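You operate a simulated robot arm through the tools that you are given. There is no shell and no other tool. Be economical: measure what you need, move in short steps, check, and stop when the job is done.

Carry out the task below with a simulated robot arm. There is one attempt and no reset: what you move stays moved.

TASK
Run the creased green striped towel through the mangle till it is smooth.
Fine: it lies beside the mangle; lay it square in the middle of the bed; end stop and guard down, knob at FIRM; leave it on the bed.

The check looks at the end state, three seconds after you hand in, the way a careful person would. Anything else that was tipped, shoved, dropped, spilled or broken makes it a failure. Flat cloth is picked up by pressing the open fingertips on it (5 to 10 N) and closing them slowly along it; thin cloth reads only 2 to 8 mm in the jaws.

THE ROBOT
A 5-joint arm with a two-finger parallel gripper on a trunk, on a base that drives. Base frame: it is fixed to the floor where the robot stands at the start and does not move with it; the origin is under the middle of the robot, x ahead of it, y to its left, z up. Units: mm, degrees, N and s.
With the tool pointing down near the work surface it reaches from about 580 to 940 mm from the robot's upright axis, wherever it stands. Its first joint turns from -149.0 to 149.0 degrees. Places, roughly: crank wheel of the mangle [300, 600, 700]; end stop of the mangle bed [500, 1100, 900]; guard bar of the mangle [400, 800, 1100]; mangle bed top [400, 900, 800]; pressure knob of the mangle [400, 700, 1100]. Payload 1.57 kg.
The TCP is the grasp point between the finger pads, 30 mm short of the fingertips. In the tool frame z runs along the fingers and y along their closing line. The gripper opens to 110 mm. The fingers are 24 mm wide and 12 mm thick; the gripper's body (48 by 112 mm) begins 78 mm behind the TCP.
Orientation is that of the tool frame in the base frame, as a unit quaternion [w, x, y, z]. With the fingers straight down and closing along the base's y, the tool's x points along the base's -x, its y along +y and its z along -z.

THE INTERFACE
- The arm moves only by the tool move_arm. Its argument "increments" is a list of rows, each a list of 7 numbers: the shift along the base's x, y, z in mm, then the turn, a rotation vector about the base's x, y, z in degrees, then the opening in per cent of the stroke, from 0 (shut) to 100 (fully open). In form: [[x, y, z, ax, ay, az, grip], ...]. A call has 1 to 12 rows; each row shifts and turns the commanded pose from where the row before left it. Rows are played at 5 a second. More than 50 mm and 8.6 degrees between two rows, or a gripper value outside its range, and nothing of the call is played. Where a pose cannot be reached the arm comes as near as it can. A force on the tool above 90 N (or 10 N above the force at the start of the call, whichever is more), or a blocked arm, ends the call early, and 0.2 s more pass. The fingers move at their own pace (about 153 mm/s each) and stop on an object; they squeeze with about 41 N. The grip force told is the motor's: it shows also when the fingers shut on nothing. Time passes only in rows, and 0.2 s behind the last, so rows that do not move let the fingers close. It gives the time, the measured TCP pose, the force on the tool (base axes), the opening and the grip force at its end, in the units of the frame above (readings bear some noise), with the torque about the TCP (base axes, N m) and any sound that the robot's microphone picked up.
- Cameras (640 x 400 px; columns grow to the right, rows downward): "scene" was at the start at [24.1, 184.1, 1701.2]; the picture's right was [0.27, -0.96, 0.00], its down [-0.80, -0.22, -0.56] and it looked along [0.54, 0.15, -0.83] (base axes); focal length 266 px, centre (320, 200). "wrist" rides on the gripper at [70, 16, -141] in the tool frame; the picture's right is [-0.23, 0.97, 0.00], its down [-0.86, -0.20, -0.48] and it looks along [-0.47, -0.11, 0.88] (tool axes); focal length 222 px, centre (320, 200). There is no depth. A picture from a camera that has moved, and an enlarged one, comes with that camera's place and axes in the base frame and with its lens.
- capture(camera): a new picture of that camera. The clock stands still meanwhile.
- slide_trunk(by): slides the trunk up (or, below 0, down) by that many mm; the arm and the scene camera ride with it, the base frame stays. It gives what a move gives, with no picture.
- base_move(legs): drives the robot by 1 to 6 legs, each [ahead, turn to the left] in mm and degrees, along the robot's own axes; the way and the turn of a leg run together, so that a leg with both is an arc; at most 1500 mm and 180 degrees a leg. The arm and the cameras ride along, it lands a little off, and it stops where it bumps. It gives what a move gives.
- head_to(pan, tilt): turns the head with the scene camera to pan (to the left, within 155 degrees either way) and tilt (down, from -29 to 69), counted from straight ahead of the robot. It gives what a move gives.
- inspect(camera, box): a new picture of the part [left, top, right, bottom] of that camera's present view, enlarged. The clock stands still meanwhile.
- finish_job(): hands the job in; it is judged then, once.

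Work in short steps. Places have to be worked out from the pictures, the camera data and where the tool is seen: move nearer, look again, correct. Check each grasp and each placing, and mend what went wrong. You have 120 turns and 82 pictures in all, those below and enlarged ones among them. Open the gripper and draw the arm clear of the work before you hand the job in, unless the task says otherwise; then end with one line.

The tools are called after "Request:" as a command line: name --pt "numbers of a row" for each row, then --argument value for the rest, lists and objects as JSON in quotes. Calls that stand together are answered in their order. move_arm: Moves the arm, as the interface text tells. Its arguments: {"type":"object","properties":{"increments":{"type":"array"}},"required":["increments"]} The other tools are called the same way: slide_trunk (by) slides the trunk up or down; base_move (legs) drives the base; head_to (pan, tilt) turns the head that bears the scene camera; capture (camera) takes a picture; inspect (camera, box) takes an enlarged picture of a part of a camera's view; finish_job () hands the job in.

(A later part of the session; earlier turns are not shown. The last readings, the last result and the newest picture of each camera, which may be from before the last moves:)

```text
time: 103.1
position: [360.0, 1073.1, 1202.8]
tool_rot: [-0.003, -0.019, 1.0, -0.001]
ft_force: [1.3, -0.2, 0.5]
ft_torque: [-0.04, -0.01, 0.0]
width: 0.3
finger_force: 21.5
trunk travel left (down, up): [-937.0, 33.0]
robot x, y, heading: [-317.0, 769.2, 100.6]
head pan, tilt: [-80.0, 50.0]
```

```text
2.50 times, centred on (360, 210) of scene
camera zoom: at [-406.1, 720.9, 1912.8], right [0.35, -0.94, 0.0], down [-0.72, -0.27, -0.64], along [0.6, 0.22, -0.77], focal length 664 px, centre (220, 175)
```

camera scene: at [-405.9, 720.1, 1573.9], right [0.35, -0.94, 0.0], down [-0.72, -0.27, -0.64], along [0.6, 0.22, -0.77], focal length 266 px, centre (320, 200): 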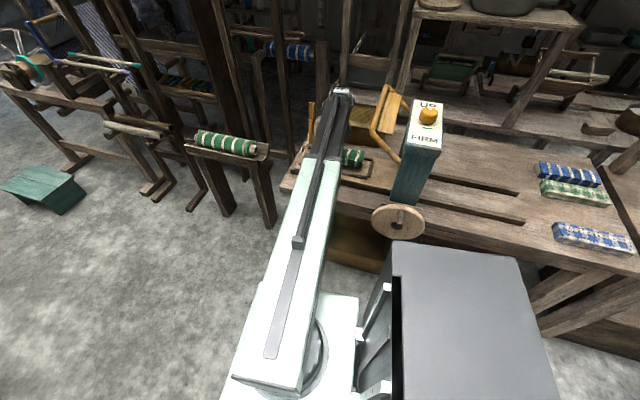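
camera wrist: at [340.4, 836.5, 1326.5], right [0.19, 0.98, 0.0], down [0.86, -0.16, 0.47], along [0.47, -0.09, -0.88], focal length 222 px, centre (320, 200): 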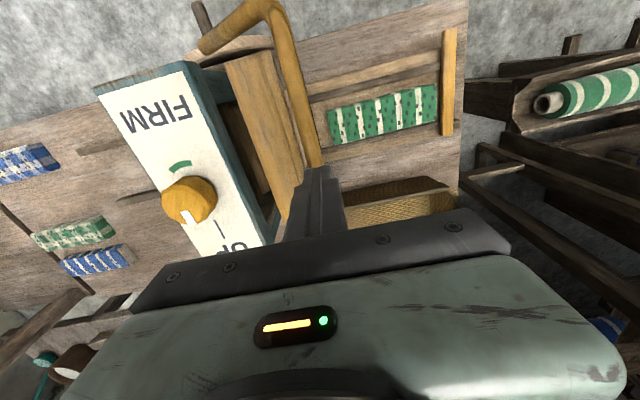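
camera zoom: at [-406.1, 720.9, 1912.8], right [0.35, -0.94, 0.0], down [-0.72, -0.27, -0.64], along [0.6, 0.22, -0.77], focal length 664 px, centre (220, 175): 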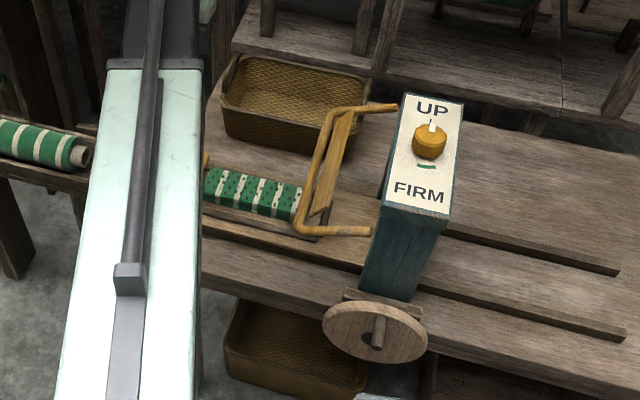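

The guard is now near horizontal over the bed. I go back and press once more at the bar's new place (y≈838) until it resists.

Request:
move_arm --pt "10 -47 0 0 0 0 0" --pt "10 -47 0 0 0 0 0" --pt "10 -47 0 0 0 0 0" --pt "10 -47 0 0 0 0 0" --pt "10 -47 0 0 0 0 0" --pt "0 0 0 0 0 0 0"

Request:
slide_trunk --by -180

Request:
slide_trunk --by -20

Request:
inspect --camera "wrist" --box '[160, 40, 440, 240]'

```text
time: 104.5
position: [409.1, 836.4, 1202.6]
tool_rot: [-0.003, -0.02, 1.0, 0.0]
ft_force: [-0.9, -0.1, -0.1]
ft_torque: [-0.01, 0.01, -0.01]
width: 0.0
finger_force: 21.4
trunk travel left (down, up): [-937.0, 33.0]
robot x, y, heading: [-316.2, 768.6, 100.4]
head pan, tilt: [-80.0, 50.0]
```

```text
time: 106.5
position: [410.5, 836.7, 1023.5]
tool_rot: [-0.003, -0.02, 1.0, -0.001]
ft_force: [1.2, 0.5, 0.0]
ft_torque: [-0.04, -0.02, 0.0]
width: 0.0
finger_force: 21.5
trunk travel left (down, up): [-757.0, 213.0]
robot x, y, heading: [-320.6, 770.0, 100.5]
head pan, tilt: [-80.0, 50.0]
```

```text
time: 107.2
position: [408.9, 837.9, 1003.4]
tool_rot: [-0.003, -0.019, 1.0, 0.0]
ft_force: [-0.1, -0.5, 0.0]
ft_torque: [0.0, 0.0, 0.01]
width: 0.2
finger_force: 21.2
trunk travel left (down, up): [-737.0, 233.0]
robot x, y, heading: [-318.4, 768.6, 100.3]
head pan, tilt: [-80.0, 50.0]
```

```text
2.00 times, centred on (300, 140) of wrist
camera zoom: at [339.8, 850.9, 1145.5], right [0.19, 0.98, 0.0], down [0.86, -0.16, 0.47], along [0.47, -0.09, -0.88], focal length 444 px, centre (360, 320)
```

zoom: 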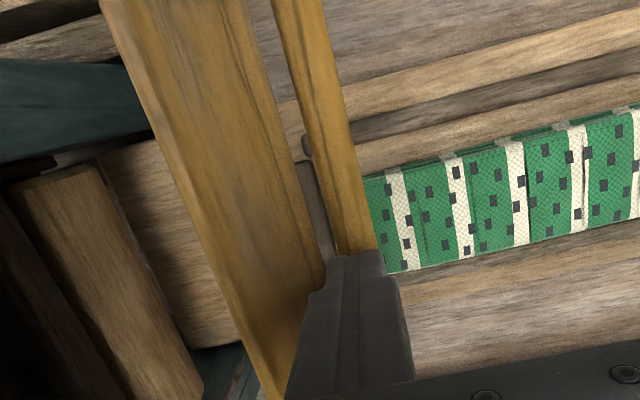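

The bar is right beneath the tips. I lower in steps until it resists.

Request:
slide_trunk --by -12

Request:
slide_trunk --by -10

Request:
slide_trunk --by -10

Request:
slide_trunk --by -10

Request:
inspect --camera "wrist" --box '[160, 40, 440, 240]'

```text
time: 107.8
position: [409.0, 837.5, 991.3]
tool_rot: [-0.003, -0.02, 1.0, -0.001]
ft_force: [0.3, -0.6, 0.6]
ft_torque: [0.01, 0.0, -0.03]
width: 0.0
finger_force: 21.1
trunk travel left (down, up): [-725.0, 245.0]
robot x, y, heading: [-321.1, 767.6, 100.3]
head pan, tilt: [-80.0, 50.0]
```

```text
time: 108.3
position: [408.7, 837.2, 981.9]
tool_rot: [-0.003, -0.02, 1.0, -0.001]
ft_force: [-0.2, -0.1, 0.4]
ft_torque: [0.01, 0.02, -0.01]
width: 0.2
finger_force: 21.6
trunk travel left (down, up): [-715.0, 255.0]
robot x, y, heading: [-319.7, 767.5, 100.5]
head pan, tilt: [-80.0, 50.0]
```

```text
time: 108.9
position: [410.5, 837.3, 972.0]
tool_rot: [-0.003, -0.02, 1.0, -0.001]
ft_force: [-0.5, 0.2, -0.6]
ft_torque: [-0.01, 0.0, 0.04]
width: 0.0
finger_force: 21.2
trunk travel left (down, up): [-705.0, 265.0]
robot x, y, heading: [-321.7, 768.8, 100.5]
head pan, tilt: [-80.0, 50.0]
```

```text
time: 109.5
position: [410.5, 836.7, 961.0]
tool_rot: [-0.003, -0.02, 1.0, -0.001]
ft_force: [0.0, -0.3, 0.0]
ft_torque: [0.02, 0.03, 0.0]
width: 0.0
finger_force: 21.2
trunk travel left (down, up): [-695.0, 275.0]
robot x, y, heading: [-318.4, 766.6, 100.2]
head pan, tilt: [-80.0, 50.0]
```

```text
2.00 times, centred on (300, 140) of wrist
camera zoom: at [339.8, 850.9, 1103.4], right [0.19, 0.98, 0.0], down [0.86, -0.16, 0.47], along [0.47, -0.09, -0.88], focal length 444 px, centre (360, 320)
```

zoom: 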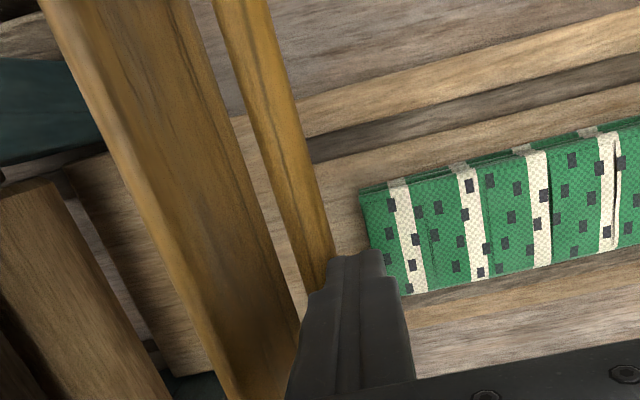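

The guard is still following without force. I shift with it (-y) and keep lowering.

Request:
move_arm --pt "0 -8 0 0 0 0 0" --pt "0 -8 0 0 0 0 0"

Request:
slide_trunk --by -12

Request:
slide_trunk --by -12

Request:
capture --camera "wrist"

```text
time: 110.1
position: [409.6, 821.2, 962.2]
tool_rot: [-0.002, -0.022, 1.0, -0.001]
ft_force: [0.0, -0.7, 0.3]
ft_torque: [0.02, 0.04, 0.03]
width: 0.0
finger_force: 21.3
trunk travel left (down, up): [-695.0, 275.0]
robot x, y, heading: [-321.1, 770.7, 100.1]
head pan, tilt: [-80.0, 50.0]
```

```text
time: 110.7
position: [409.5, 823.3, 950.4]
tool_rot: [-0.002, -0.02, 1.0, 0.001]
ft_force: [0.5, 0.4, -0.1]
ft_torque: [-0.03, 0.0, 0.01]
width: 0.0
finger_force: 21.2
trunk travel left (down, up): [-683.0, 287.0]
robot x, y, heading: [-316.7, 768.5, 100.3]
head pan, tilt: [-80.0, 50.0]
```

```text
time: 111.3
position: [411.2, 821.6, 937.6]
tool_rot: [-0.003, -0.02, 1.0, -0.001]
ft_force: [0.1, 1.2, 0.0]
ft_torque: [0.08, 0.0, 0.05]
width: 0.0
finger_force: 21.3
trunk travel left (down, up): [-671.0, 299.0]
robot x, y, heading: [-316.5, 773.2, 100.4]
head pan, tilt: [-80.0, 50.0]
```

```text
16 pictures are left
camera wrist: at [340.2, 835.1, 1079.4], right [0.19, 0.98, 0.0], down [0.86, -0.16, 0.47], along [0.47, -0.09, -0.88], focal length 222 px, centre (320, 200)
```

wrist: 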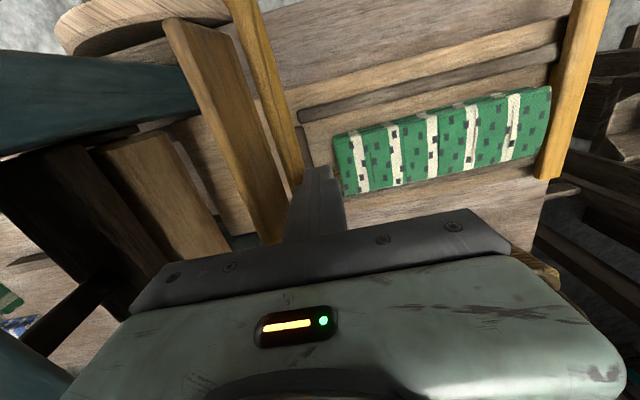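

I follow further: lower, then push towards the housing with the finger on the outer side of the bar, reading the force.

Request:
slide_trunk --by -20

Request:
move_arm --pt "0 -6 0 0 0 0 0" --pt "0 -6 0 0 0 0 0" --pt "0 -6 0 0 0 0 0"

Request:
slide_trunk --by -15

Request:
move_arm --pt "0 -6 0 0 0 0 0" --pt "0 -6 0 0 0 0 0"

```text
time: 112.0
position: [409.4, 820.3, 917.4]
tool_rot: [-0.002, -0.021, 1.0, -0.001]
ft_force: [0.4, 0.6, -0.2]
ft_torque: [0.0, 0.04, 0.01]
width: 0.2
finger_force: 21.0
trunk travel left (down, up): [-651.0, 319.0]
robot x, y, heading: [-320.9, 769.1, 100.5]
head pan, tilt: [-80.0, 50.0]
```

```text
time: 112.8
position: [412.7, 808.1, 916.6]
tool_rot: [-0.003, -0.021, 1.0, 0.002]
ft_force: [0.7, 33.5, -19.2]
ft_torque: [0.94, -0.03, 0.13]
width: 0.0
finger_force: 21.4
trunk travel left (down, up): [-651.0, 319.0]
robot x, y, heading: [-316.2, 772.7, 100.5]
head pan, tilt: [-80.0, 50.0]
```

```text
time: 113.4
position: [408.0, 807.7, 904.7]
tool_rot: [-0.003, -0.02, 1.0, 0.002]
ft_force: [-4.7, 39.0, 29.0]
ft_torque: [0.07, 0.01, 0.06]
width: 0.0
finger_force: 21.2
trunk travel left (down, up): [-636.0, 334.0]
robot x, y, heading: [-314.2, 771.2, 100.3]
head pan, tilt: [-80.0, 50.0]
```

```text
time: 114.0
position: [406.9, 807.1, 903.6]
tool_rot: [-0.002, -0.025, 1.0, 0.009]
ft_force: [-13.7, 76.2, 19.4]
ft_torque: [0.49, 0.1, -0.18]
width: 0.0
finger_force: 21.1
trunk travel left (down, up): [-636.0, 334.0]
robot x, y, heading: [-319.8, 771.1, 100.0]
head pan, tilt: [-80.0, 50.0]
```

It resists firmly now (76 N): the guard is at its lower stop. I back off, rise and check in the scene.

Request:
move_arm --pt "0 12 0 0 0 0 0" --pt "0 14 0 0 0 0 0" --pt "0 14 0 0 0 0 0" --pt "0 0 0 0 0 0 0"

Request:
slide_trunk --by 290

Request:
move_arm --pt "-10 45 0 0 0 0 0" --pt "-10 45 0 0 0 0 0" --pt "-10 45 0 0 0 0 0" --pt "-10 45 0 0 0 0 0" --pt "-10 45 0 0 0 0 0"

Request:
inspect --camera "scene" --box '[290, 140, 430, 280]'

```text
time: 115.0
position: [410.4, 829.1, 902.4]
tool_rot: [-0.003, -0.019, 1.0, -0.002]
ft_force: [-0.5, 0.1, -0.2]
ft_torque: [-0.01, 0.01, 0.0]
width: 0.0
finger_force: 21.4
trunk travel left (down, up): [-636.0, 334.0]
robot x, y, heading: [-317.6, 771.2, 100.3]
head pan, tilt: [-80.0, 50.0]
```

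```text
time: 117.9
position: [410.9, 830.7, 1194.2]
tool_rot: [-0.003, -0.019, 1.0, -0.001]
ft_force: [0.6, -0.5, 0.3]
ft_torque: [-0.02, -0.01, -0.01]
width: 0.0
finger_force: 21.5
trunk travel left (down, up): [-926.0, 44.0]
robot x, y, heading: [-320.4, 768.8, 100.3]
head pan, tilt: [-80.0, 50.0]
```

```text
time: 119.1
position: [361.2, 1056.1, 1191.5]
tool_rot: [-0.003, -0.02, 1.0, 0.0]
ft_force: [0.6, 1.4, -0.7]
ft_torque: [-0.01, -0.01, 0.02]
width: 0.0
finger_force: 21.0
trunk travel left (down, up): [-926.0, 44.0]
robot x, y, heading: [-318.4, 769.8, 100.5]
head pan, tilt: [-80.0, 50.0]
```

```text
2.86 times, centred on (360, 210) of scene
camera zoom: at [-406.1, 720.8, 1901.8], right [0.35, -0.94, 0.0], down [-0.72, -0.27, -0.64], along [0.6, 0.22, -0.77], focal length 759 px, centre (206, 171)
```

zoom: 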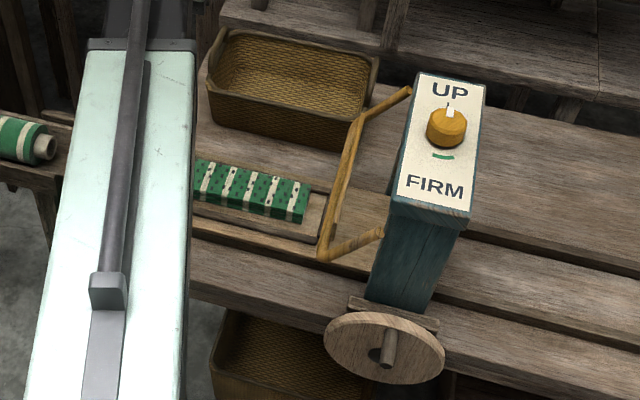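

Stop and guard are down. Next the knob: triangulated at about (434, 657), ~58 mm wide, body centre z≈1092. I move above it with open fingers.

Request:
move_arm --pt "8 -44 0 0 0 0 20" --pt "8 -44 0 0 0 0 40" --pt "8 -44 0 0 0 0 60" --pt "8 -44 0 0 0 0 80" --pt "8 -44 0 0 0 0 80" --pt "8 -45 0 0 0 0 80" --pt "8 -45 0 0 0 0 80" --pt "8 -45 0 0 0 0 80" --pt "9 -44 0 0 0 0 80" --pt "0 0 0 0 0 0 80"

Request:
capture --camera "wrist"

```text
time: 121.3
position: [433.9, 657.9, 1192.4]
tool_rot: [-0.002, -0.02, 1.0, -0.001]
ft_force: [0.4, -0.1, -0.3]
ft_torque: [0.02, -0.01, -0.06]
width: 88.0
finger_force: 0.0
trunk travel left (down, up): [-926.0, 44.0]
robot x, y, heading: [-321.2, 773.1, 100.5]
head pan, tilt: [-80.0, 50.0]
```

```text
14 pictures are left
camera wrist: at [363.4, 671.3, 1334.5], right [0.19, 0.98, 0.0], down [0.86, -0.16, 0.47], along [0.47, -0.09, -0.88], focal length 222 px, centre (320, 200)
```

wrist: 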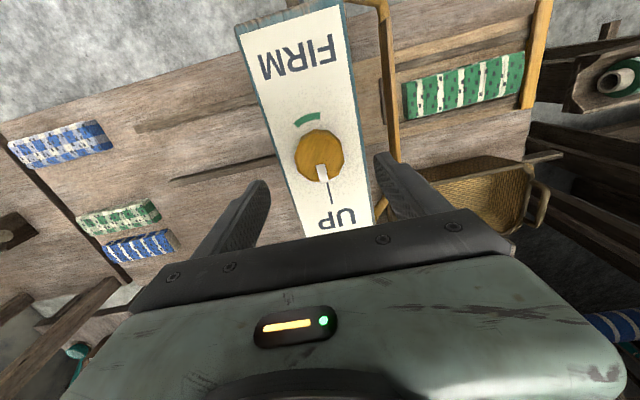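

The knob is centred below. UP and the green FIRM mark are exactly 180° apart. I lower around the knob.

Request:
slide_trunk --by -75

Request:
slide_trunk --by -8

Request:
inspect --camera "wrist" --box '[200, 80, 440, 240]'

```text
time: 122.4
position: [433.5, 658.6, 1118.4]
tool_rot: [-0.003, -0.02, 1.0, -0.001]
ft_force: [0.7, 0.2, -0.1]
ft_torque: [0.01, 0.03, -0.01]
width: 88.0
finger_force: 0.0
trunk travel left (down, up): [-851.0, 119.0]
robot x, y, heading: [-318.4, 772.4, 100.2]
head pan, tilt: [-80.0, 50.0]
```

```text
time: 123.0
position: [433.0, 657.3, 1108.9]
tool_rot: [-0.002, -0.02, 1.0, 0.0]
ft_force: [-1.2, -0.3, -1.3]
ft_torque: [0.01, -0.02, 0.0]
width: 88.3
finger_force: 0.1
trunk travel left (down, up): [-843.0, 127.0]
robot x, y, heading: [-320.7, 768.9, 100.3]
head pan, tilt: [-80.0, 50.0]
```

```text
2.50 times, centred on (320, 160) of wrist
camera zoom: at [363.5, 671.4, 1251.5], right [0.19, 0.98, 0.0], down [0.86, -0.16, 0.47], along [0.47, -0.09, -0.88], focal length 555 px, centre (320, 300)
```

zoom: 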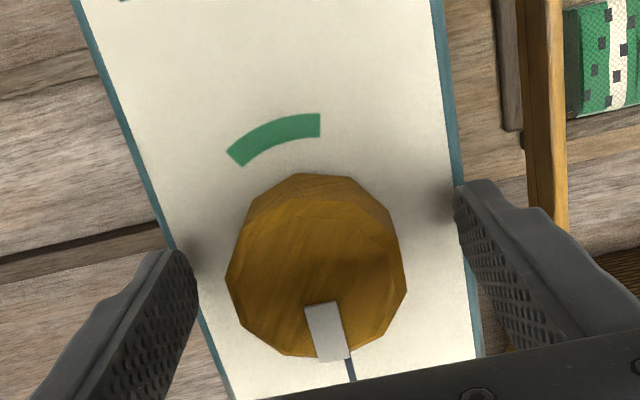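

Fingers straddle the knob just above the plate. I close on it slowly and try a small clockwise turn.

Request:
move_arm --pt "0 0 -1 0 0 0 68" --pt "0 0 0 0 0 0 60" --pt "0 0 0 0 0 0 53" --pt "0 0 0 0 0 0 45" --pt "0 0 0 0 0 0 40"

Request:
move_arm --pt "0 0 0 0 0 -4 35" --pt "0 0 0 0 0 -4 35" --pt "0 0 0 0 0 -4 35"

```text
time: 124.2
position: [434.2, 653.4, 1109.9]
tool_rot: [-0.002, -0.019, 1.0, -0.001]
ft_force: [2.8, -10.7, 3.3]
ft_torque: [-0.11, -0.04, -0.07]
width: 55.5
finger_force: 44.6
trunk travel left (down, up): [-843.0, 127.0]
robot x, y, heading: [-318.2, 771.6, 99.8]
head pan, tilt: [-80.0, 50.0]
```

```text
time: 125.0
position: [432.9, 656.8, 1109.0]
tool_rot: [-0.003, 0.086, 0.996, -0.001]
ft_force: [2.7, -11.3, 4.4]
ft_torque: [-0.43, -0.68, -0.04]
width: 55.6
finger_force: 44.9
trunk travel left (down, up): [-843.0, 127.0]
robot x, y, heading: [-320.7, 767.8, 100.4]
head pan, tilt: [-80.0, 50.0]
```

It turns with almost no torque. I continue clockwise.

Request:
move_arm --pt "0 0 0 0 0 -7 35" --pt "0 0 0 0 0 -7 35" --pt "0 0 0 0 0 -7 35" --pt "0 0 0 0 0 -7 35" --pt "0 0 0 0 0 -7 35" --pt "0 0 0 0 0 -7 35" --pt "0 0 0 0 0 -7 35" --pt "0 0 0 0 0 -7 35" --pt "0 0 0 0 0 -7 35" --pt "0 0 0 0 0 -7 35" --pt "0 0 0 0 0 -7 35"

Request:
inspect --camera "wrist" --box '[200, 80, 440, 240]'

```text
time: 127.4
position: [437.2, 660.0, 1109.9]
tool_rot: [0.001, 0.687, 0.727, 0.003]
ft_force: [44.5, 10.8, 41.8]
ft_torque: [0.02, -0.7, 0.23]
width: 55.8
finger_force: 45.2
trunk travel left (down, up): [-843.0, 127.0]
robot x, y, heading: [-320.0, 771.1, 100.3]
head pan, tilt: [-80.0, 50.0]
```

```text
2.50 times, centred on (320, 160) of wrist
camera zoom: at [448.5, 730.1, 1251.0], right [0.98, -0.17, 0.01], down [-0.15, -0.87, 0.47], along [-0.08, -0.47, -0.88], focal length 555 px, centre (320, 300)
```

zoom: 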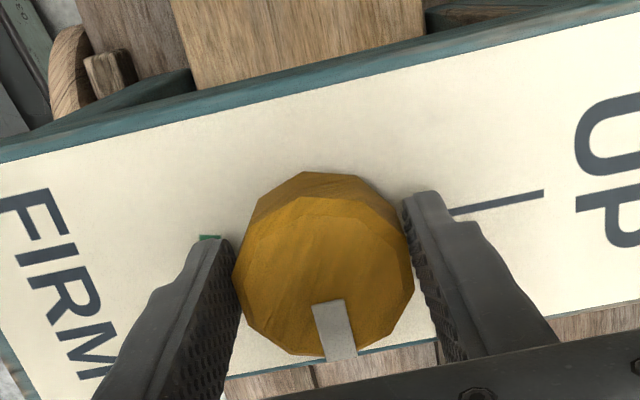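

The knob turns with the grip (89° so far). I shift 3 mm to relieve the side force and turn the remaining 91°.

Request:
move_arm --pt "3 1 0 0 0 0 35" --pt "0 0 0 0 0 -7 35" --pt "0 0 0 0 0 -7 35" --pt "0 0 0 0 0 -7 35" --pt "0 0 0 0 0 -7 35" --pt "0 0 0 0 0 -7 35" --pt "0 0 0 0 0 -7 35" --pt "0 0 0 0 0 -7 35" --pt "0 0 0 0 0 -7 35" --pt "0 0 0 0 0 -7 35" --pt "0 0 0 0 0 -7 35"

Request:
move_arm --pt "0 0 0 0 0 -7 35" --pt "0 0 0 0 0 -7 35" --pt "0 0 0 0 0 -7 35" --pt "0 0 0 0 0 0 35"

Request:
inspect --camera "wrist" --box '[200, 80, 440, 240]'

```text
time: 129.8
position: [439.9, 656.6, 1109.3]
tool_rot: [0.001, 0.98, 0.201, 0.005]
ft_force: [35.7, -9.1, 20.2]
ft_torque: [-0.19, -0.63, 0.06]
width: 55.7
finger_force: 45.2
trunk travel left (down, up): [-843.0, 127.0]
robot x, y, heading: [-319.9, 767.8, 100.4]
head pan, tilt: [-80.0, 50.0]
```

```text
time: 130.8
position: [440.0, 655.3, 1108.5]
tool_rot: [-0.001, 1.0, 0.017, 0.005]
ft_force: [27.7, -15.3, 12.5]
ft_torque: [-1.22, -0.95, 0.03]
width: 55.5
finger_force: 44.7
trunk travel left (down, up): [-843.0, 127.0]
robot x, y, heading: [-321.6, 772.7, 100.5]
head pan, tilt: [-80.0, 50.0]
```

```text
2.50 times, centred on (320, 160) of wrist
camera zoom: at [507.8, 642.0, 1250.3], right [-0.19, -0.98, 0.0], down [-0.87, 0.17, 0.47], along [-0.46, 0.09, -0.88], focal length 555 px, centre (320, 300)
```

zoom: 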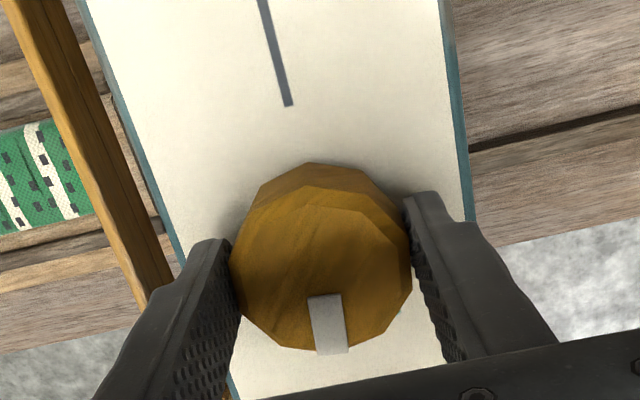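

Turned 180°. I release, rise and verify the pointer.

Request:
move_arm --pt "0 0 0 0 0 0 56" --pt "0 0 0 0 0 0 65" --pt "0 0 0 0 0 0 75" --pt "0 0 0 0 0 0 78"

Request:
slide_trunk --by 90

Request:
capture --camera "wrist"

```text
time: 131.8
position: [437.4, 657.6, 1110.6]
tool_rot: [-0.001, 1.0, 0.019, 0.003]
ft_force: [0.1, -0.3, -0.5]
ft_torque: [0.03, -0.01, 0.01]
width: 85.5
finger_force: 0.1
trunk travel left (down, up): [-843.0, 127.0]
robot x, y, heading: [-320.0, 770.7, 100.4]
head pan, tilt: [-80.0, 50.0]
```

```text
time: 133.1
position: [437.3, 658.4, 1199.5]
tool_rot: [-0.001, 1.0, 0.019, 0.002]
ft_force: [-0.3, 0.3, 0.1]
ft_torque: [0.02, 0.02, 0.04]
width: 85.9
finger_force: 0.1
trunk travel left (down, up): [-933.0, 37.0]
robot x, y, heading: [-324.3, 769.4, 100.4]
head pan, tilt: [-80.0, 50.0]
```

```text
10 pictures are left
camera wrist: at [505.4, 644.5, 1341.4], right [-0.19, -0.98, 0.0], down [-0.86, 0.16, 0.47], along [-0.47, 0.09, -0.88], focal length 222 px, centre (320, 200)
```

wrist: 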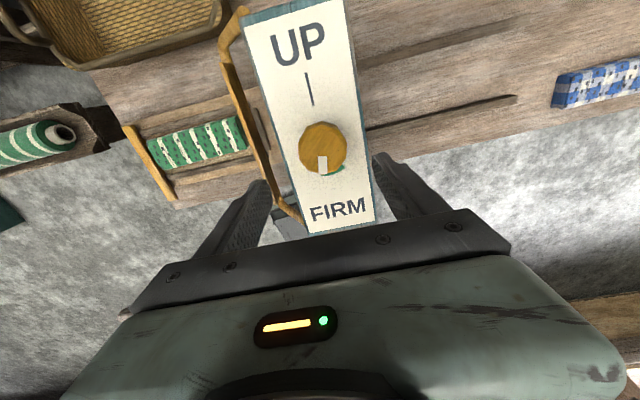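

I enlarge to check the pointer against the green mark.

Request:
inspect --camera "wrist" --box '[270, 100, 380, 220]'

```text
3.33 times, centred on (325, 160) of wrist
camera zoom: at [505.4, 644.5, 1341.4], right [-0.19, -0.98, 0.0], down [-0.86, 0.16, 0.47], along [-0.47, 0.09, -0.88], focal length 740 px, centre (303, 333)
```

zoom: 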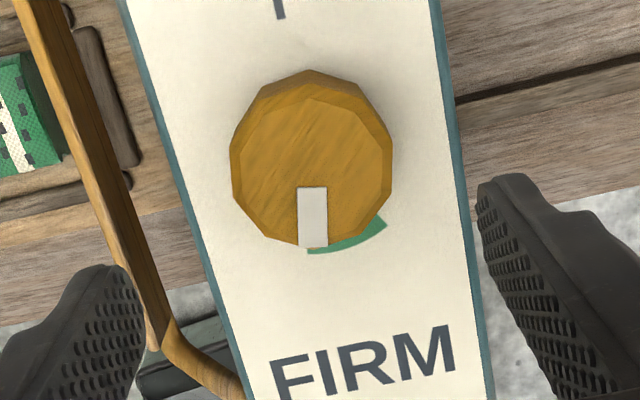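

The pointer sits at the edge of the green arc; the arc's middle is about 18–20° counter-clockwise. I regrip and turn back 18°.

Request:
slide_trunk --by -90

Request:
move_arm --pt "0 0 0 0 0 0 65" --pt "0 0 0 0 0 0 56" --pt "0 0 0 0 0 0 48" --pt "0 0 0 0 0 0 40" --pt "0 0 0 0 0 0 35" --pt "0 0 0 0 0 6 35" --pt "0 0 0 0 0 6 35" --pt "0 0 0 0 0 6 35" --pt "0 0 0 0 0 0 35"

Request:
move_arm --pt "0 0 0 0 0 0 56" --pt "0 0 0 0 0 0 65" --pt "0 0 0 0 0 0 75" --pt "0 0 0 0 0 0 78"

Request:
slide_trunk --by 90

Request:
inspect --camera "wrist" --box '[270, 100, 380, 220]'

```text
time: 134.3
position: [434.8, 658.0, 1110.2]
tool_rot: [-0.001, 1.0, 0.02, 0.002]
ft_force: [0.0, -0.6, -0.2]
ft_torque: [0.01, -0.02, 0.0]
width: 85.8
finger_force: 0.0
trunk travel left (down, up): [-843.0, 127.0]
robot x, y, heading: [-323.8, 768.4, 100.2]
head pan, tilt: [-80.0, 50.0]
```

```text
time: 136.3
position: [436.2, 653.9, 1110.3]
tool_rot: [0.0, 0.984, 0.175, 0.003]
ft_force: [10.3, -23.2, 13.8]
ft_torque: [-1.02, -0.46, -0.05]
width: 54.3
finger_force: 45.3
trunk travel left (down, up): [-843.0, 127.0]
robot x, y, heading: [-317.1, 768.4, 100.4]
head pan, tilt: [-80.0, 50.0]
```

```text
time: 137.3
position: [437.0, 657.9, 1109.6]
tool_rot: [-0.002, 0.984, 0.177, 0.003]
ft_force: [0.1, 0.0, -0.3]
ft_torque: [-0.02, -0.01, 0.01]
width: 85.8
finger_force: 0.0
trunk travel left (down, up): [-843.0, 127.0]
robot x, y, heading: [-316.3, 767.7, 100.4]
head pan, tilt: [-80.0, 50.0]
```

```text
time: 138.6
position: [436.3, 658.2, 1199.9]
tool_rot: [-0.001, 0.984, 0.176, 0.002]
ft_force: [0.0, -0.5, -0.5]
ft_torque: [-0.02, 0.02, -0.02]
width: 85.8
finger_force: 0.1
trunk travel left (down, up): [-933.0, 37.0]
robot x, y, heading: [-323.6, 769.1, 100.3]
head pan, tilt: [-80.0, 50.0]
```

```text
3.33 times, centred on (325, 160) of wrist
camera zoom: at [506.2, 666.7, 1341.4], right [0.12, -0.99, 0.0], down [-0.87, -0.11, 0.47], along [-0.47, -0.06, -0.88], focal length 740 px, centre (303, 333)
```

zoom: 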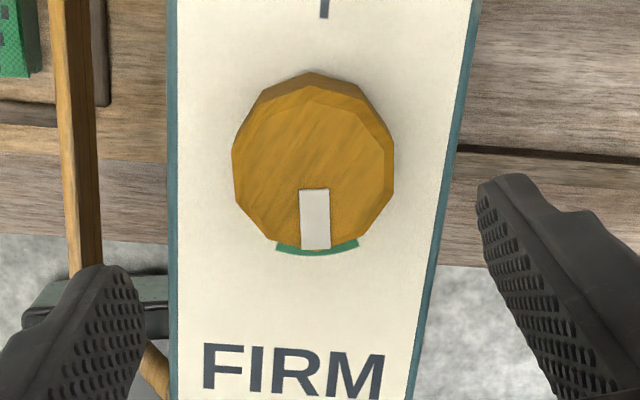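

The knob is at FIRM, pointer in the middle of the green arc. Next the crank: I triangulate the hub at about (234, 645, 740) and the peg at about (190–230, 645, 795). That is too near from here, so I back up 650 mm along the way I came, arm held high.

Request:
base_move --legs '[[-650, 0]]'

Request:
move_arm --pt "0 0 40 0 0 0 60" --pt "0 0 40 0 0 0 60" --pt "0 0 0 0 0 0 60"

```text
time: 142.2
position: [555.2, 19.4, 1198.9]
tool_rot: [-0.001, 0.984, 0.177, 0.002]
ft_force: [-0.1, -0.9, 0.1]
ft_torque: [0.0, 0.0, -0.04]
width: 86.0
finger_force: 0.1
trunk travel left (down, up): [-933.0, 37.0]
robot x, y, heading: [-207.6, 127.8, 100.6]
head pan, tilt: [-80.0, 50.0]
```

```text
time: 143.0
position: [554.3, 19.3, 1199.5]
tool_rot: [-0.002, 0.984, 0.177, 0.002]
ft_force: [0.0, 0.6, -0.3]
ft_torque: [-0.01, 0.0, 0.0]
width: 65.8
finger_force: 0.0
out of reach, approached as far as the arm can: row 1, 2
trunk travel left (down, up): [-933.0, 37.0]
robot x, y, heading: [-198.4, 128.8, 100.7]
head pan, tilt: [-80.0, 50.0]
```

The arm works at a fixed height relative to the trunk (z only by trunk), so I'll crank with alternating arm and trunk steps. I swing over to the peg at height, turning the tool so the camera is on my side.

Request:
move_arm --pt "-1.1 45.1 0 0 0 8.3 60" --pt "-3.7 44.6 0 0 0 8.3 60" --pt "-6.3 44 0 0 0 8.3 60" --pt "-8.9 43.1 0 0 0 8.3 60" --pt "-11.4 42.2 0 0 0 8.3 60" --pt "-13.8 41 0 0 0 8.3 60" --pt "-16 39.8 0 0 0 8.3 60" --pt "-18.2 38.5 0 0 0 8.3 60" --pt "-20.3 36.9 0 0 0 8.3 60" --pt "-22.3 35.4 0 0 0 8.3 60" --pt "-24.2 33.7 0 0 0 8.3 60" --pt "-26 32 0 0 0 8.3 60"

Request:
move_arm --pt "-27.6 30.1 0 0 0 8.3 60" --pt "-29 28 0 0 0 8.3 60" --pt "-30.4 26.1 0 0 0 8.3 60" --pt "-31.7 24 0 0 0 8.3 60" --pt "-32.8 21.8 0 0 0 8.3 60" --pt "-33.7 19.6 0 0 0 8.3 60" --pt "0 0 0 0 0 7 60" --pt "0 0 0 0 0 6.6 60" --pt "0 0 0 0 0 0 60"

Request:
capture --camera "wrist"

```text
time: 145.6
position: [381.5, 496.0, 1199.7]
tool_rot: [-0.003, 0.499, 0.867, 0.001]
ft_force: [-0.1, -0.3, 0.0]
ft_torque: [-0.01, 0.0, 0.0]
width: 65.7
finger_force: 0.0
trunk travel left (down, up): [-933.0, 37.0]
robot x, y, heading: [-204.3, 124.9, 100.6]
head pan, tilt: [-80.0, 50.0]
```

```text
time: 147.6
position: [195.6, 644.9, 1198.5]
tool_rot: [-0.003, -0.031, 1.0, -0.001]
ft_force: [0.0, -0.3, 0.3]
ft_torque: [-0.01, -0.03, -0.01]
width: 65.9
finger_force: 0.0
trunk travel left (down, up): [-933.0, 37.0]
robot x, y, heading: [-201.9, 127.0, 100.6]
head pan, tilt: [-80.0, 50.0]
```

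```text
7 pictures are left
camera wrist: at [125.7, 657.2, 1341.5], right [0.17, 0.99, 0.0], down [0.87, -0.15, 0.47], along [0.47, -0.08, -0.88], focal length 222 px, centre (320, 200)
```

wrist: 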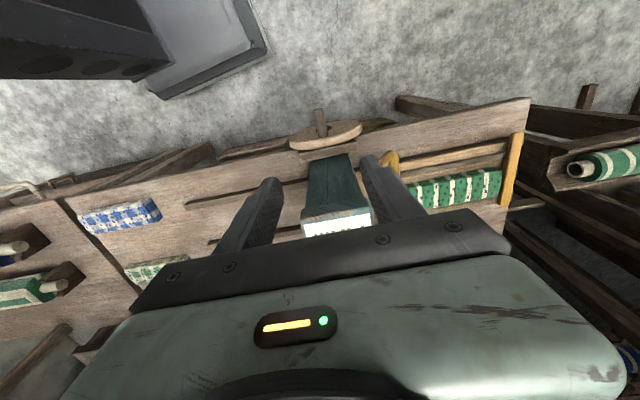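

The peg runs from about x=192 to 250 at y≈642; the wheel spans y 552–743, so its hub is at y≈647. I move to x=207, y=642 and lower over the peg.

Request:
move_arm --pt "6 -1.5 0 0 0 0 60" --pt "5.5 -1.5 0 0 0 0 60" --pt "0 0 0 0 0 0 60"

Request:
slide_trunk --by -360

Request:
capture --camera "wrist"

```text
time: 148.4
position: [207.6, 641.1, 1200.5]
tool_rot: [-0.003, -0.03, 1.0, 0.0]
ft_force: [0.2, -0.1, 0.0]
ft_torque: [0.02, -0.03, -0.03]
width: 66.3
finger_force: 0.0
trunk travel left (down, up): [-933.0, 37.0]
robot x, y, heading: [-200.5, 130.5, 100.6]
head pan, tilt: [-80.0, 50.0]
```

```text
time: 151.9
position: [208.5, 642.0, 839.9]
tool_rot: [-0.003, -0.03, 1.0, -0.001]
ft_force: [-0.2, 0.7, 0.1]
ft_torque: [-0.05, -0.02, 0.01]
width: 65.8
finger_force: 0.1
trunk travel left (down, up): [-573.0, 397.0]
robot x, y, heading: [-205.1, 130.7, 100.6]
head pan, tilt: [-80.0, 50.0]
```

```text
6 pictures are left
camera wrist: at [137.3, 654.1, 981.6], right [0.17, 0.99, 0.0], down [0.87, -0.15, 0.47], along [0.47, -0.08, -0.88], focal length 222 px, centre (320, 200)
```

wrist: 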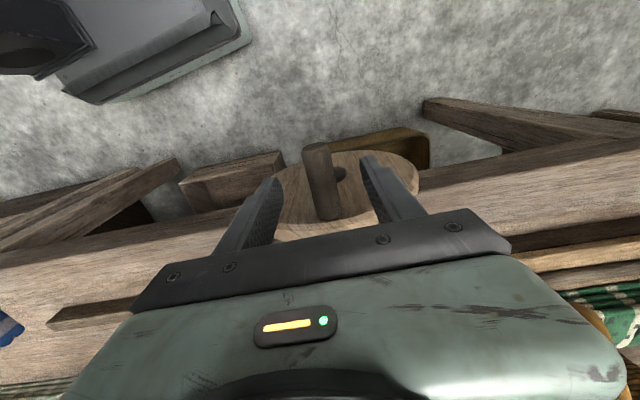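

The pads straddle the peg. From this view the hub is about (248, 657, 724) and the peg radius about 77 mm. I lower to the peg, grip it and try a first turn over the top towards -y.

Request:
slide_trunk --by -40

Request:
move_arm --pt "0 0 0 0 0 0 45" --pt "0 0 0 0 0 0 35" --pt "0 0 0 0 0 0 25" --pt "0 0 0 0 0 0 15" --pt "0 0 0 0 0 0 10"

Request:
move_arm --pt "0.6 -10 0 0 0 0 10" --pt "0.6 -10 0 0 0 0 10" --pt "0 0 0 0 0 0 10"

```text
time: 152.7
position: [206.9, 641.4, 799.7]
tool_rot: [-0.002, -0.03, 1.0, -0.001]
ft_force: [-0.9, -0.1, -0.2]
ft_torque: [0.03, 0.02, 0.05]
width: 65.9
finger_force: 0.1
trunk travel left (down, up): [-533.0, 437.0]
robot x, y, heading: [-203.9, 128.6, 100.6]
head pan, tilt: [-80.0, 50.0]
```

```text
time: 153.9
position: [208.1, 641.9, 799.5]
tool_rot: [-0.003, -0.03, 1.0, -0.001]
ft_force: [1.0, 7.5, 4.1]
ft_torque: [0.16, 0.27, -0.94]
width: 22.6
finger_force: 35.7
trunk travel left (down, up): [-533.0, 437.0]
robot x, y, heading: [-203.8, 125.0, 100.7]
head pan, tilt: [-80.0, 50.0]
```

```text
time: 154.7
position: [209.0, 621.5, 798.8]
tool_rot: [-0.003, -0.031, 1.0, -0.002]
ft_force: [-5.2, 9.6, -14.3]
ft_torque: [0.14, -0.2, -0.78]
width: 22.2
finger_force: 35.0
trunk travel left (down, up): [-533.0, 437.0]
robot x, y, heading: [-200.4, 124.2, 100.6]
head pan, tilt: [-80.0, 50.0]
```

It turns with about 10 N. I continue round in alternating steps, reading forces.

Request:
slide_trunk --by -14

Request:
move_arm --pt "0.8 -14 0 0 0 0 10"

Request:
slide_trunk --by -17

Request:
move_arm --pt "0.8 -13 0 0 0 0 10"

Request:
slide_trunk --by -18

Request:
move_arm --pt "0.5 -9 0 0 0 0 10"

Request:
slide_trunk --by -13

```text
time: 155.3
position: [208.3, 622.2, 785.3]
tool_rot: [-0.001, -0.03, 1.0, 0.0]
ft_force: [0.0, -1.7, 0.4]
ft_torque: [0.06, -0.61, -0.51]
width: 22.3
finger_force: 30.5
trunk travel left (down, up): [-519.0, 451.0]
robot x, y, heading: [-203.9, 129.6, 100.6]
head pan, tilt: [-80.0, 50.0]
```

```text
time: 155.7
position: [209.4, 612.8, 783.2]
tool_rot: [-0.003, -0.031, 1.0, -0.001]
ft_force: [-3.7, 19.3, -36.9]
ft_torque: [-0.45, -0.26, -0.81]
width: 23.0
finger_force: 35.0
trunk travel left (down, up): [-519.0, 451.0]
robot x, y, heading: [-200.8, 128.3, 100.6]
head pan, tilt: [-80.0, 50.0]
```

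```text
time: 156.4
position: [210.2, 605.2, 770.9]
tool_rot: [-0.002, -0.031, 1.0, -0.001]
ft_force: [1.9, -14.4, 8.8]
ft_torque: [0.35, -0.1, -0.19]
width: 24.7
finger_force: 7.4
trunk travel left (down, up): [-502.0, 468.0]
robot x, y, heading: [-204.4, 127.2, 100.4]
head pan, tilt: [-80.0, 50.0]
```

```text
time: 156.8
position: [208.4, 598.7, 766.2]
tool_rot: [-0.004, -0.031, 1.0, 0.0]
ft_force: [-10.3, 25.2, -32.5]
ft_torque: [-0.96, -0.62, -0.75]
width: 22.8
finger_force: 35.0
trunk travel left (down, up): [-502.0, 468.0]
robot x, y, heading: [-203.6, 128.6, 100.5]
head pan, tilt: [-80.0, 50.0]
```

```text
time: 157.4
position: [210.7, 587.5, 754.0]
tool_rot: [-0.001, -0.029, 1.0, -0.003]
ft_force: [-1.8, -47.8, 34.8]
ft_torque: [1.31, -0.34, -0.89]
width: 22.4
finger_force: 35.3
trunk travel left (down, up): [-484.0, 486.0]
robot x, y, heading: [-204.4, 124.5, 100.5]
head pan, tilt: [-80.0, 50.0]
```

```text
time: 157.8
position: [209.9, 584.7, 752.0]
tool_rot: [-0.001, -0.031, 1.0, 0.001]
ft_force: [2.4, -12.4, 21.7]
ft_torque: [0.6, -0.44, -0.85]
width: 22.7
finger_force: 35.4
trunk travel left (down, up): [-484.0, 486.0]
robot x, y, heading: [-203.8, 124.6, 100.9]
head pan, tilt: [-80.0, 50.0]
```

```text
time: 158.4
position: [209.8, 585.8, 738.7]
tool_rot: [-0.002, -0.031, 1.0, 0.0]
ft_force: [-2.1, -24.1, 9.4]
ft_torque: [0.87, -0.15, -0.34]
width: 31.7
finger_force: 11.8
trunk travel left (down, up): [-471.0, 499.0]
robot x, y, heading: [-207.8, 127.6, 100.7]
head pan, tilt: [-80.0, 50.0]
```

Turning on, near the side dead point now. I continue down and round the bottom.

Request:
move_arm --pt "0 0 0 0 0 0 10" --pt "0 0 0 0 0 0 10"

Request:
slide_trunk --by -14

Request:
slide_trunk --by -13

Request:
move_arm --pt "-0.3 4 0 0 0 0 10" --pt "0 0 0 0 0 0 10"

Request:
slide_trunk --by -14

```text
time: 159.0
position: [209.1, 584.4, 739.1]
tool_rot: [-0.002, -0.03, 1.0, 0.0]
ft_force: [-3.3, -22.3, 10.2]
ft_torque: [0.82, -0.19, -0.35]
width: 30.6
finger_force: 11.6
trunk travel left (down, up): [-471.0, 499.0]
robot x, y, heading: [-201.7, 124.7, 100.8]
head pan, tilt: [-80.0, 50.0]
```

```text
time: 159.5
position: [210.7, 575.6, 731.8]
tool_rot: [0.002, -0.026, 1.0, -0.003]
ft_force: [-15.2, -42.5, 43.6]
ft_torque: [3.54, -2.95, -0.84]
width: 24.7
finger_force: 7.6
trunk travel left (down, up): [-462.0, 508.0]
robot x, y, heading: [-203.2, 128.6, 100.6]
head pan, tilt: [-80.0, 50.0]
stopped: the force on the tool passed its limit at 99 N (the readings are from after the stop); the commanded pose is now the measured one
```

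```text
time: 159.8
position: [211.2, 574.9, 730.6]
tool_rot: [0.004, -0.023, 1.0, -0.004]
ft_force: [-16.3, -35.9, 57.7]
ft_torque: [4.68, -3.47, -1.54]
width: 23.1
finger_force: 6.8
trunk travel left (down, up): [-460.0, 510.0]
robot x, y, heading: [-198.7, 130.2, 100.7]
head pan, tilt: [-80.0, 50.0]
stopped: the force on the tool passed its limit at 102 N (the readings are from after the stop); the commanded pose is now the measured one
```

```text
time: 160.3
position: [212.3, 574.2, 730.6]
tool_rot: [0.004, -0.021, 1.0, -0.008]
ft_force: [-11.6, -28.0, 71.8]
ft_torque: [5.0, -3.43, -1.63]
width: 22.7
finger_force: 34.7
trunk travel left (down, up): [-460.0, 510.0]
robot x, y, heading: [-203.4, 124.9, 100.6]
head pan, tilt: [-80.0, 50.0]
stopped in row 2: the force on the tool passed its limit at 91 N (the readings are from after the stop); the commanded pose is now the measured one
```

```text
time: 160.6
position: [212.1, 573.4, 730.3]
tool_rot: [0.003, -0.019, 1.0, -0.008]
ft_force: [-13.8, -22.0, 70.4]
ft_torque: [5.48, -4.25, -2.06]
width: 22.9
finger_force: 35.2
trunk travel left (down, up): [-460.0, 510.0]
robot x, y, heading: [-201.2, 126.4, 100.6]
head pan, tilt: [-80.0, 50.0]
stopped: the force on the tool passed its limit at 101 N (the readings are from after the stop); the commanded pose is now the measured one
```

The tool is blocked from below: the gripper's body probably rides on the wheel's rim. I release, relieve, straighten, and regrip nearer the peg's outer end (x≈196) for clearance.

Request:
move_arm --pt "0 0 0 0 0 0 30" --pt "0 0 0 0 0 0 45"

Request:
slide_trunk --by 10

Request:
move_arm --pt "-7 3 0 0.91 0.36 1.3 45" --pt "-8 3 0 0 0 0 45" --pt "0 0 0 0 0 0 45"

Request:
capture --camera "wrist"

```text
time: 161.2
position: [212.3, 572.8, 731.1]
tool_rot: [0.003, -0.022, 1.0, -0.009]
ft_force: [-19.6, -44.5, 56.4]
ft_torque: [4.63, -3.71, -1.28]
width: 49.3
finger_force: 0.1
trunk travel left (down, up): [-460.0, 510.0]
robot x, y, heading: [-201.9, 126.5, 100.5]
head pan, tilt: [-80.0, 50.0]
```

```text
time: 161.8
position: [215.4, 579.1, 736.1]
tool_rot: [0.002, -0.022, 1.0, -0.008]
ft_force: [0.5, 0.0, -1.0]
ft_torque: [-0.04, 0.01, -0.01]
width: 49.4
finger_force: 0.1
trunk travel left (down, up): [-470.0, 500.0]
robot x, y, heading: [-201.2, 121.9, 100.7]
head pan, tilt: [-80.0, 50.0]
```

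```text
time: 162.6
position: [199.9, 583.9, 735.4]
tool_rot: [-0.001, -0.032, 0.999, -0.002]
ft_force: [-0.6, 0.2, 0.5]
ft_torque: [0.0, -0.03, 0.01]
width: 49.4
finger_force: 0.1
trunk travel left (down, up): [-470.0, 500.0]
robot x, y, heading: [-204.4, 127.8, 100.4]
head pan, tilt: [-80.0, 50.0]
```

```text
5 pictures are left
camera wrist: at [128.7, 596.4, 878.0], right [0.16, 0.99, 0.0], down [0.87, -0.14, 0.48], along [0.47, -0.08, -0.88], focal length 222 px, centre (320, 200)
```

wrist: 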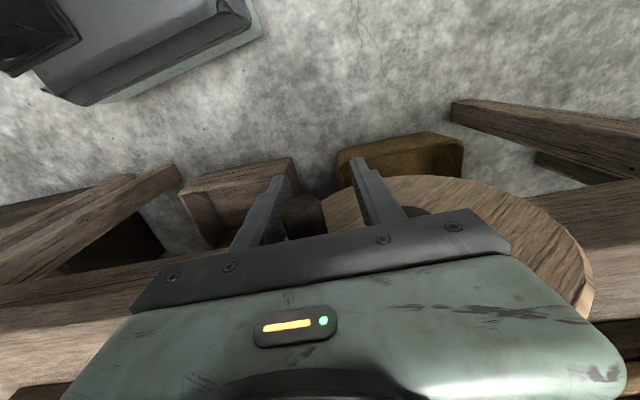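

The peg has slid up between the fingers (about y 577, z 760); the wheel's face is nearer than I thought, so x≈198 is right. I raise to the peg's height, grip again and continue, now with hub taken at (647, 720), radius 80.

Request:
slide_trunk --by 27

Request:
move_arm --pt "0 -5 0 0 0 0 35" --pt "0 0 0 0 0 0 25" --pt "0 0 0 0 0 0 15" --pt "0 0 0 0 0 0 8" --pt "0 0 0 0 0 0 5"

Request:
slide_trunk --by -10

Request:
move_arm --pt "0.2 -4 0 0 0 0 5"

Request:
slide_trunk --by -10

```text
time: 163.3
position: [197.9, 582.7, 763.2]
tool_rot: [-0.002, -0.032, 0.999, -0.002]
ft_force: [-0.9, 0.4, -0.3]
ft_torque: [0.02, -0.01, 0.0]
width: 49.5
finger_force: 0.0
trunk travel left (down, up): [-497.0, 473.0]
robot x, y, heading: [-202.2, 124.6, 100.5]
head pan, tilt: [-80.0, 50.0]
```

```text
time: 164.5
position: [199.6, 576.0, 764.6]
tool_rot: [-0.001, -0.031, 1.0, -0.002]
ft_force: [0.7, -20.8, 6.0]
ft_torque: [-0.02, -0.2, -0.97]
width: 22.8
finger_force: 35.4
trunk travel left (down, up): [-497.0, 473.0]
robot x, y, heading: [-202.2, 128.0, 100.8]
head pan, tilt: [-80.0, 50.0]
```

```text
time: 165.1
position: [199.4, 572.0, 755.4]
tool_rot: [0.0, -0.031, 1.0, -0.005]
ft_force: [3.2, -53.0, 19.0]
ft_torque: [0.43, -0.36, -0.89]
width: 22.9
finger_force: 35.7
trunk travel left (down, up): [-487.0, 483.0]
robot x, y, heading: [-201.6, 125.7, 100.5]
head pan, tilt: [-80.0, 50.0]
```

```text
time: 165.5
position: [198.9, 571.2, 755.2]
tool_rot: [-0.001, -0.033, 0.999, -0.003]
ft_force: [4.0, -33.6, 22.3]
ft_torque: [0.37, -0.01, -0.83]
width: 23.0
finger_force: 35.0
trunk travel left (down, up): [-487.0, 483.0]
robot x, y, heading: [-202.6, 125.8, 100.6]
head pan, tilt: [-80.0, 50.0]
```

```text
time: 166.1
position: [199.2, 572.5, 744.3]
tool_rot: [-0.001, -0.033, 0.999, -0.003]
ft_force: [-2.4, -29.7, 4.1]
ft_torque: [0.42, -0.37, -0.46]
width: 32.2
finger_force: 14.7
trunk travel left (down, up): [-477.0, 493.0]
robot x, y, heading: [-204.1, 126.4, 100.3]
head pan, tilt: [-80.0, 50.0]
```

The peg seems to resist here. I point the scene camera at the mangle to see wheel, peg and bed together.

Request:
head_to --pan -56 --tilt 38

Request:
inspect --camera "scene" --box '[160, 80, 480, 320]'

```text
time: 167.0
position: [200.4, 571.8, 744.6]
tool_rot: [-0.001, -0.032, 0.999, -0.001]
ft_force: [-1.1, -29.0, 7.6]
ft_torque: [0.36, -0.05, -0.39]
width: 31.4
finger_force: 14.5
trunk travel left (down, up): [-477.0, 493.0]
robot x, y, heading: [-201.4, 128.5, 100.7]
head pan, tilt: [-56.0, 38.0]
```

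```text
1.67 times, centred on (320, 200) of scene
camera zoom: at [-299.9, 107.8, 1469.6], right [0.7, -0.71, 0.0], down [-0.44, -0.43, -0.79], along [0.56, 0.55, -0.61], focal length 443 px, centre (320, 200)
```

zoom: 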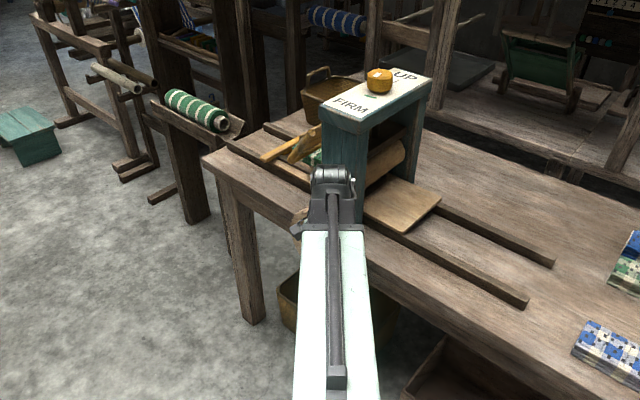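

The picture shows the bed has already moved well through under the roller (its board now sticks out in front), so the direction is right. For the downward part I'll press on the peg from above with shut fingers.

Request:
move_arm --pt "0 0 0 0 0 0 35" --pt "0 0 0 0 0 0 40"

Request:
slide_trunk --by 90

Request:
move_arm --pt "0 -1 0 0 0 0 20" --pt "0 -1 0 0 0 0 0" --pt "0 0 0 0 0 0 0" --pt "0 0 0 0 0 0 0"

Request:
slide_trunk --by -15

Request:
slide_trunk --by -15

Request:
slide_trunk --by -15

```text
time: 167.6
position: [199.1, 575.5, 743.2]
tool_rot: [-0.001, -0.033, 0.999, -0.002]
ft_force: [-0.6, 0.3, -0.4]
ft_torque: [0.0, 0.01, -0.01]
width: 44.0
finger_force: 0.2
trunk travel left (down, up): [-477.0, 493.0]
robot x, y, heading: [-199.8, 127.0, 100.5]
head pan, tilt: [-56.0, 38.0]
```

```text
time: 168.8
position: [200.2, 575.4, 832.6]
tool_rot: [-0.002, -0.034, 0.999, -0.002]
ft_force: [0.0, 0.2, -0.2]
ft_torque: [-0.02, 0.0, 0.01]
width: 43.7
finger_force: 0.0
trunk travel left (down, up): [-567.0, 403.0]
robot x, y, heading: [-202.5, 127.3, 100.3]
head pan, tilt: [-56.0, 38.0]
```

```text
time: 169.8
position: [200.1, 572.4, 833.4]
tool_rot: [-0.002, -0.032, 0.999, -0.002]
ft_force: [-0.2, 1.1, -0.6]
ft_torque: [0.01, 0.02, 0.0]
width: 0.1
finger_force: 21.2
trunk travel left (down, up): [-567.0, 403.0]
robot x, y, heading: [-203.8, 129.7, 100.7]
head pan, tilt: [-56.0, 38.0]
```

```text
time: 170.4
position: [200.0, 572.9, 818.0]
tool_rot: [-0.002, -0.032, 0.999, -0.002]
ft_force: [0.2, 0.5, 0.1]
ft_torque: [-0.02, 0.0, 0.0]
width: 0.0
finger_force: 21.5
trunk travel left (down, up): [-552.0, 418.0]
robot x, y, heading: [-202.0, 122.8, 100.4]
head pan, tilt: [-56.0, 38.0]
```

```text
time: 171.1
position: [200.4, 571.4, 803.3]
tool_rot: [-0.002, -0.032, 0.999, -0.001]
ft_force: [0.3, -0.4, 0.4]
ft_torque: [-0.02, 0.0, -0.01]
width: 0.0
finger_force: 21.2
trunk travel left (down, up): [-537.0, 433.0]
robot x, y, heading: [-200.8, 123.4, 100.3]
head pan, tilt: [-56.0, 38.0]
```

```text
time: 171.7
position: [199.9, 573.1, 787.9]
tool_rot: [-0.002, -0.033, 0.999, -0.002]
ft_force: [-0.4, 0.2, 0.6]
ft_torque: [0.0, 0.0, -0.03]
width: 0.0
finger_force: 21.5
trunk travel left (down, up): [-522.0, 448.0]
robot x, y, heading: [-202.3, 125.9, 100.9]
head pan, tilt: [-56.0, 38.0]
```

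Tip at 758 without contact, so the peg is lower. I continue down.

Request:
slide_trunk --by -10

Request:
slide_trunk --by -10

Request:
slide_trunk --by -10

Request:
slide_trunk --by -10

```text
time: 172.3
position: [199.3, 572.5, 778.3]
tool_rot: [-0.002, -0.031, 1.0, -0.002]
ft_force: [-0.1, 0.3, -0.3]
ft_torque: [0.0, 0.01, 0.03]
width: 0.0
finger_force: 20.9
trunk travel left (down, up): [-512.0, 458.0]
robot x, y, heading: [-201.6, 126.9, 100.5]
head pan, tilt: [-56.0, 38.0]
```

```text
time: 172.9
position: [200.8, 572.2, 767.7]
tool_rot: [-0.001, -0.032, 0.999, -0.002]
ft_force: [0.5, 0.6, 0.1]
ft_torque: [-0.05, -0.03, -0.02]
width: 0.1
finger_force: 21.1
trunk travel left (down, up): [-502.0, 468.0]
robot x, y, heading: [-200.2, 126.5, 100.5]
head pan, tilt: [-56.0, 38.0]
```

```text
time: 173.4
position: [199.8, 571.6, 758.8]
tool_rot: [-0.002, -0.032, 0.999, -0.001]
ft_force: [0.4, -0.4, -0.3]
ft_torque: [-0.02, 0.03, -0.01]
width: 0.0
finger_force: 21.3
trunk travel left (down, up): [-492.0, 478.0]
robot x, y, heading: [-204.0, 128.0, 100.6]
head pan, tilt: [-56.0, 38.0]
```

```text
time: 174.0
position: [200.3, 572.8, 749.4]
tool_rot: [-0.002, -0.032, 0.999, -0.003]
ft_force: [-0.5, 0.1, 0.6]
ft_torque: [-0.01, -0.02, 0.03]
width: 0.0
finger_force: 21.2
trunk travel left (down, up): [-482.0, 488.0]
robot x, y, heading: [-204.6, 127.6, 100.6]
head pan, tilt: [-56.0, 38.0]
```

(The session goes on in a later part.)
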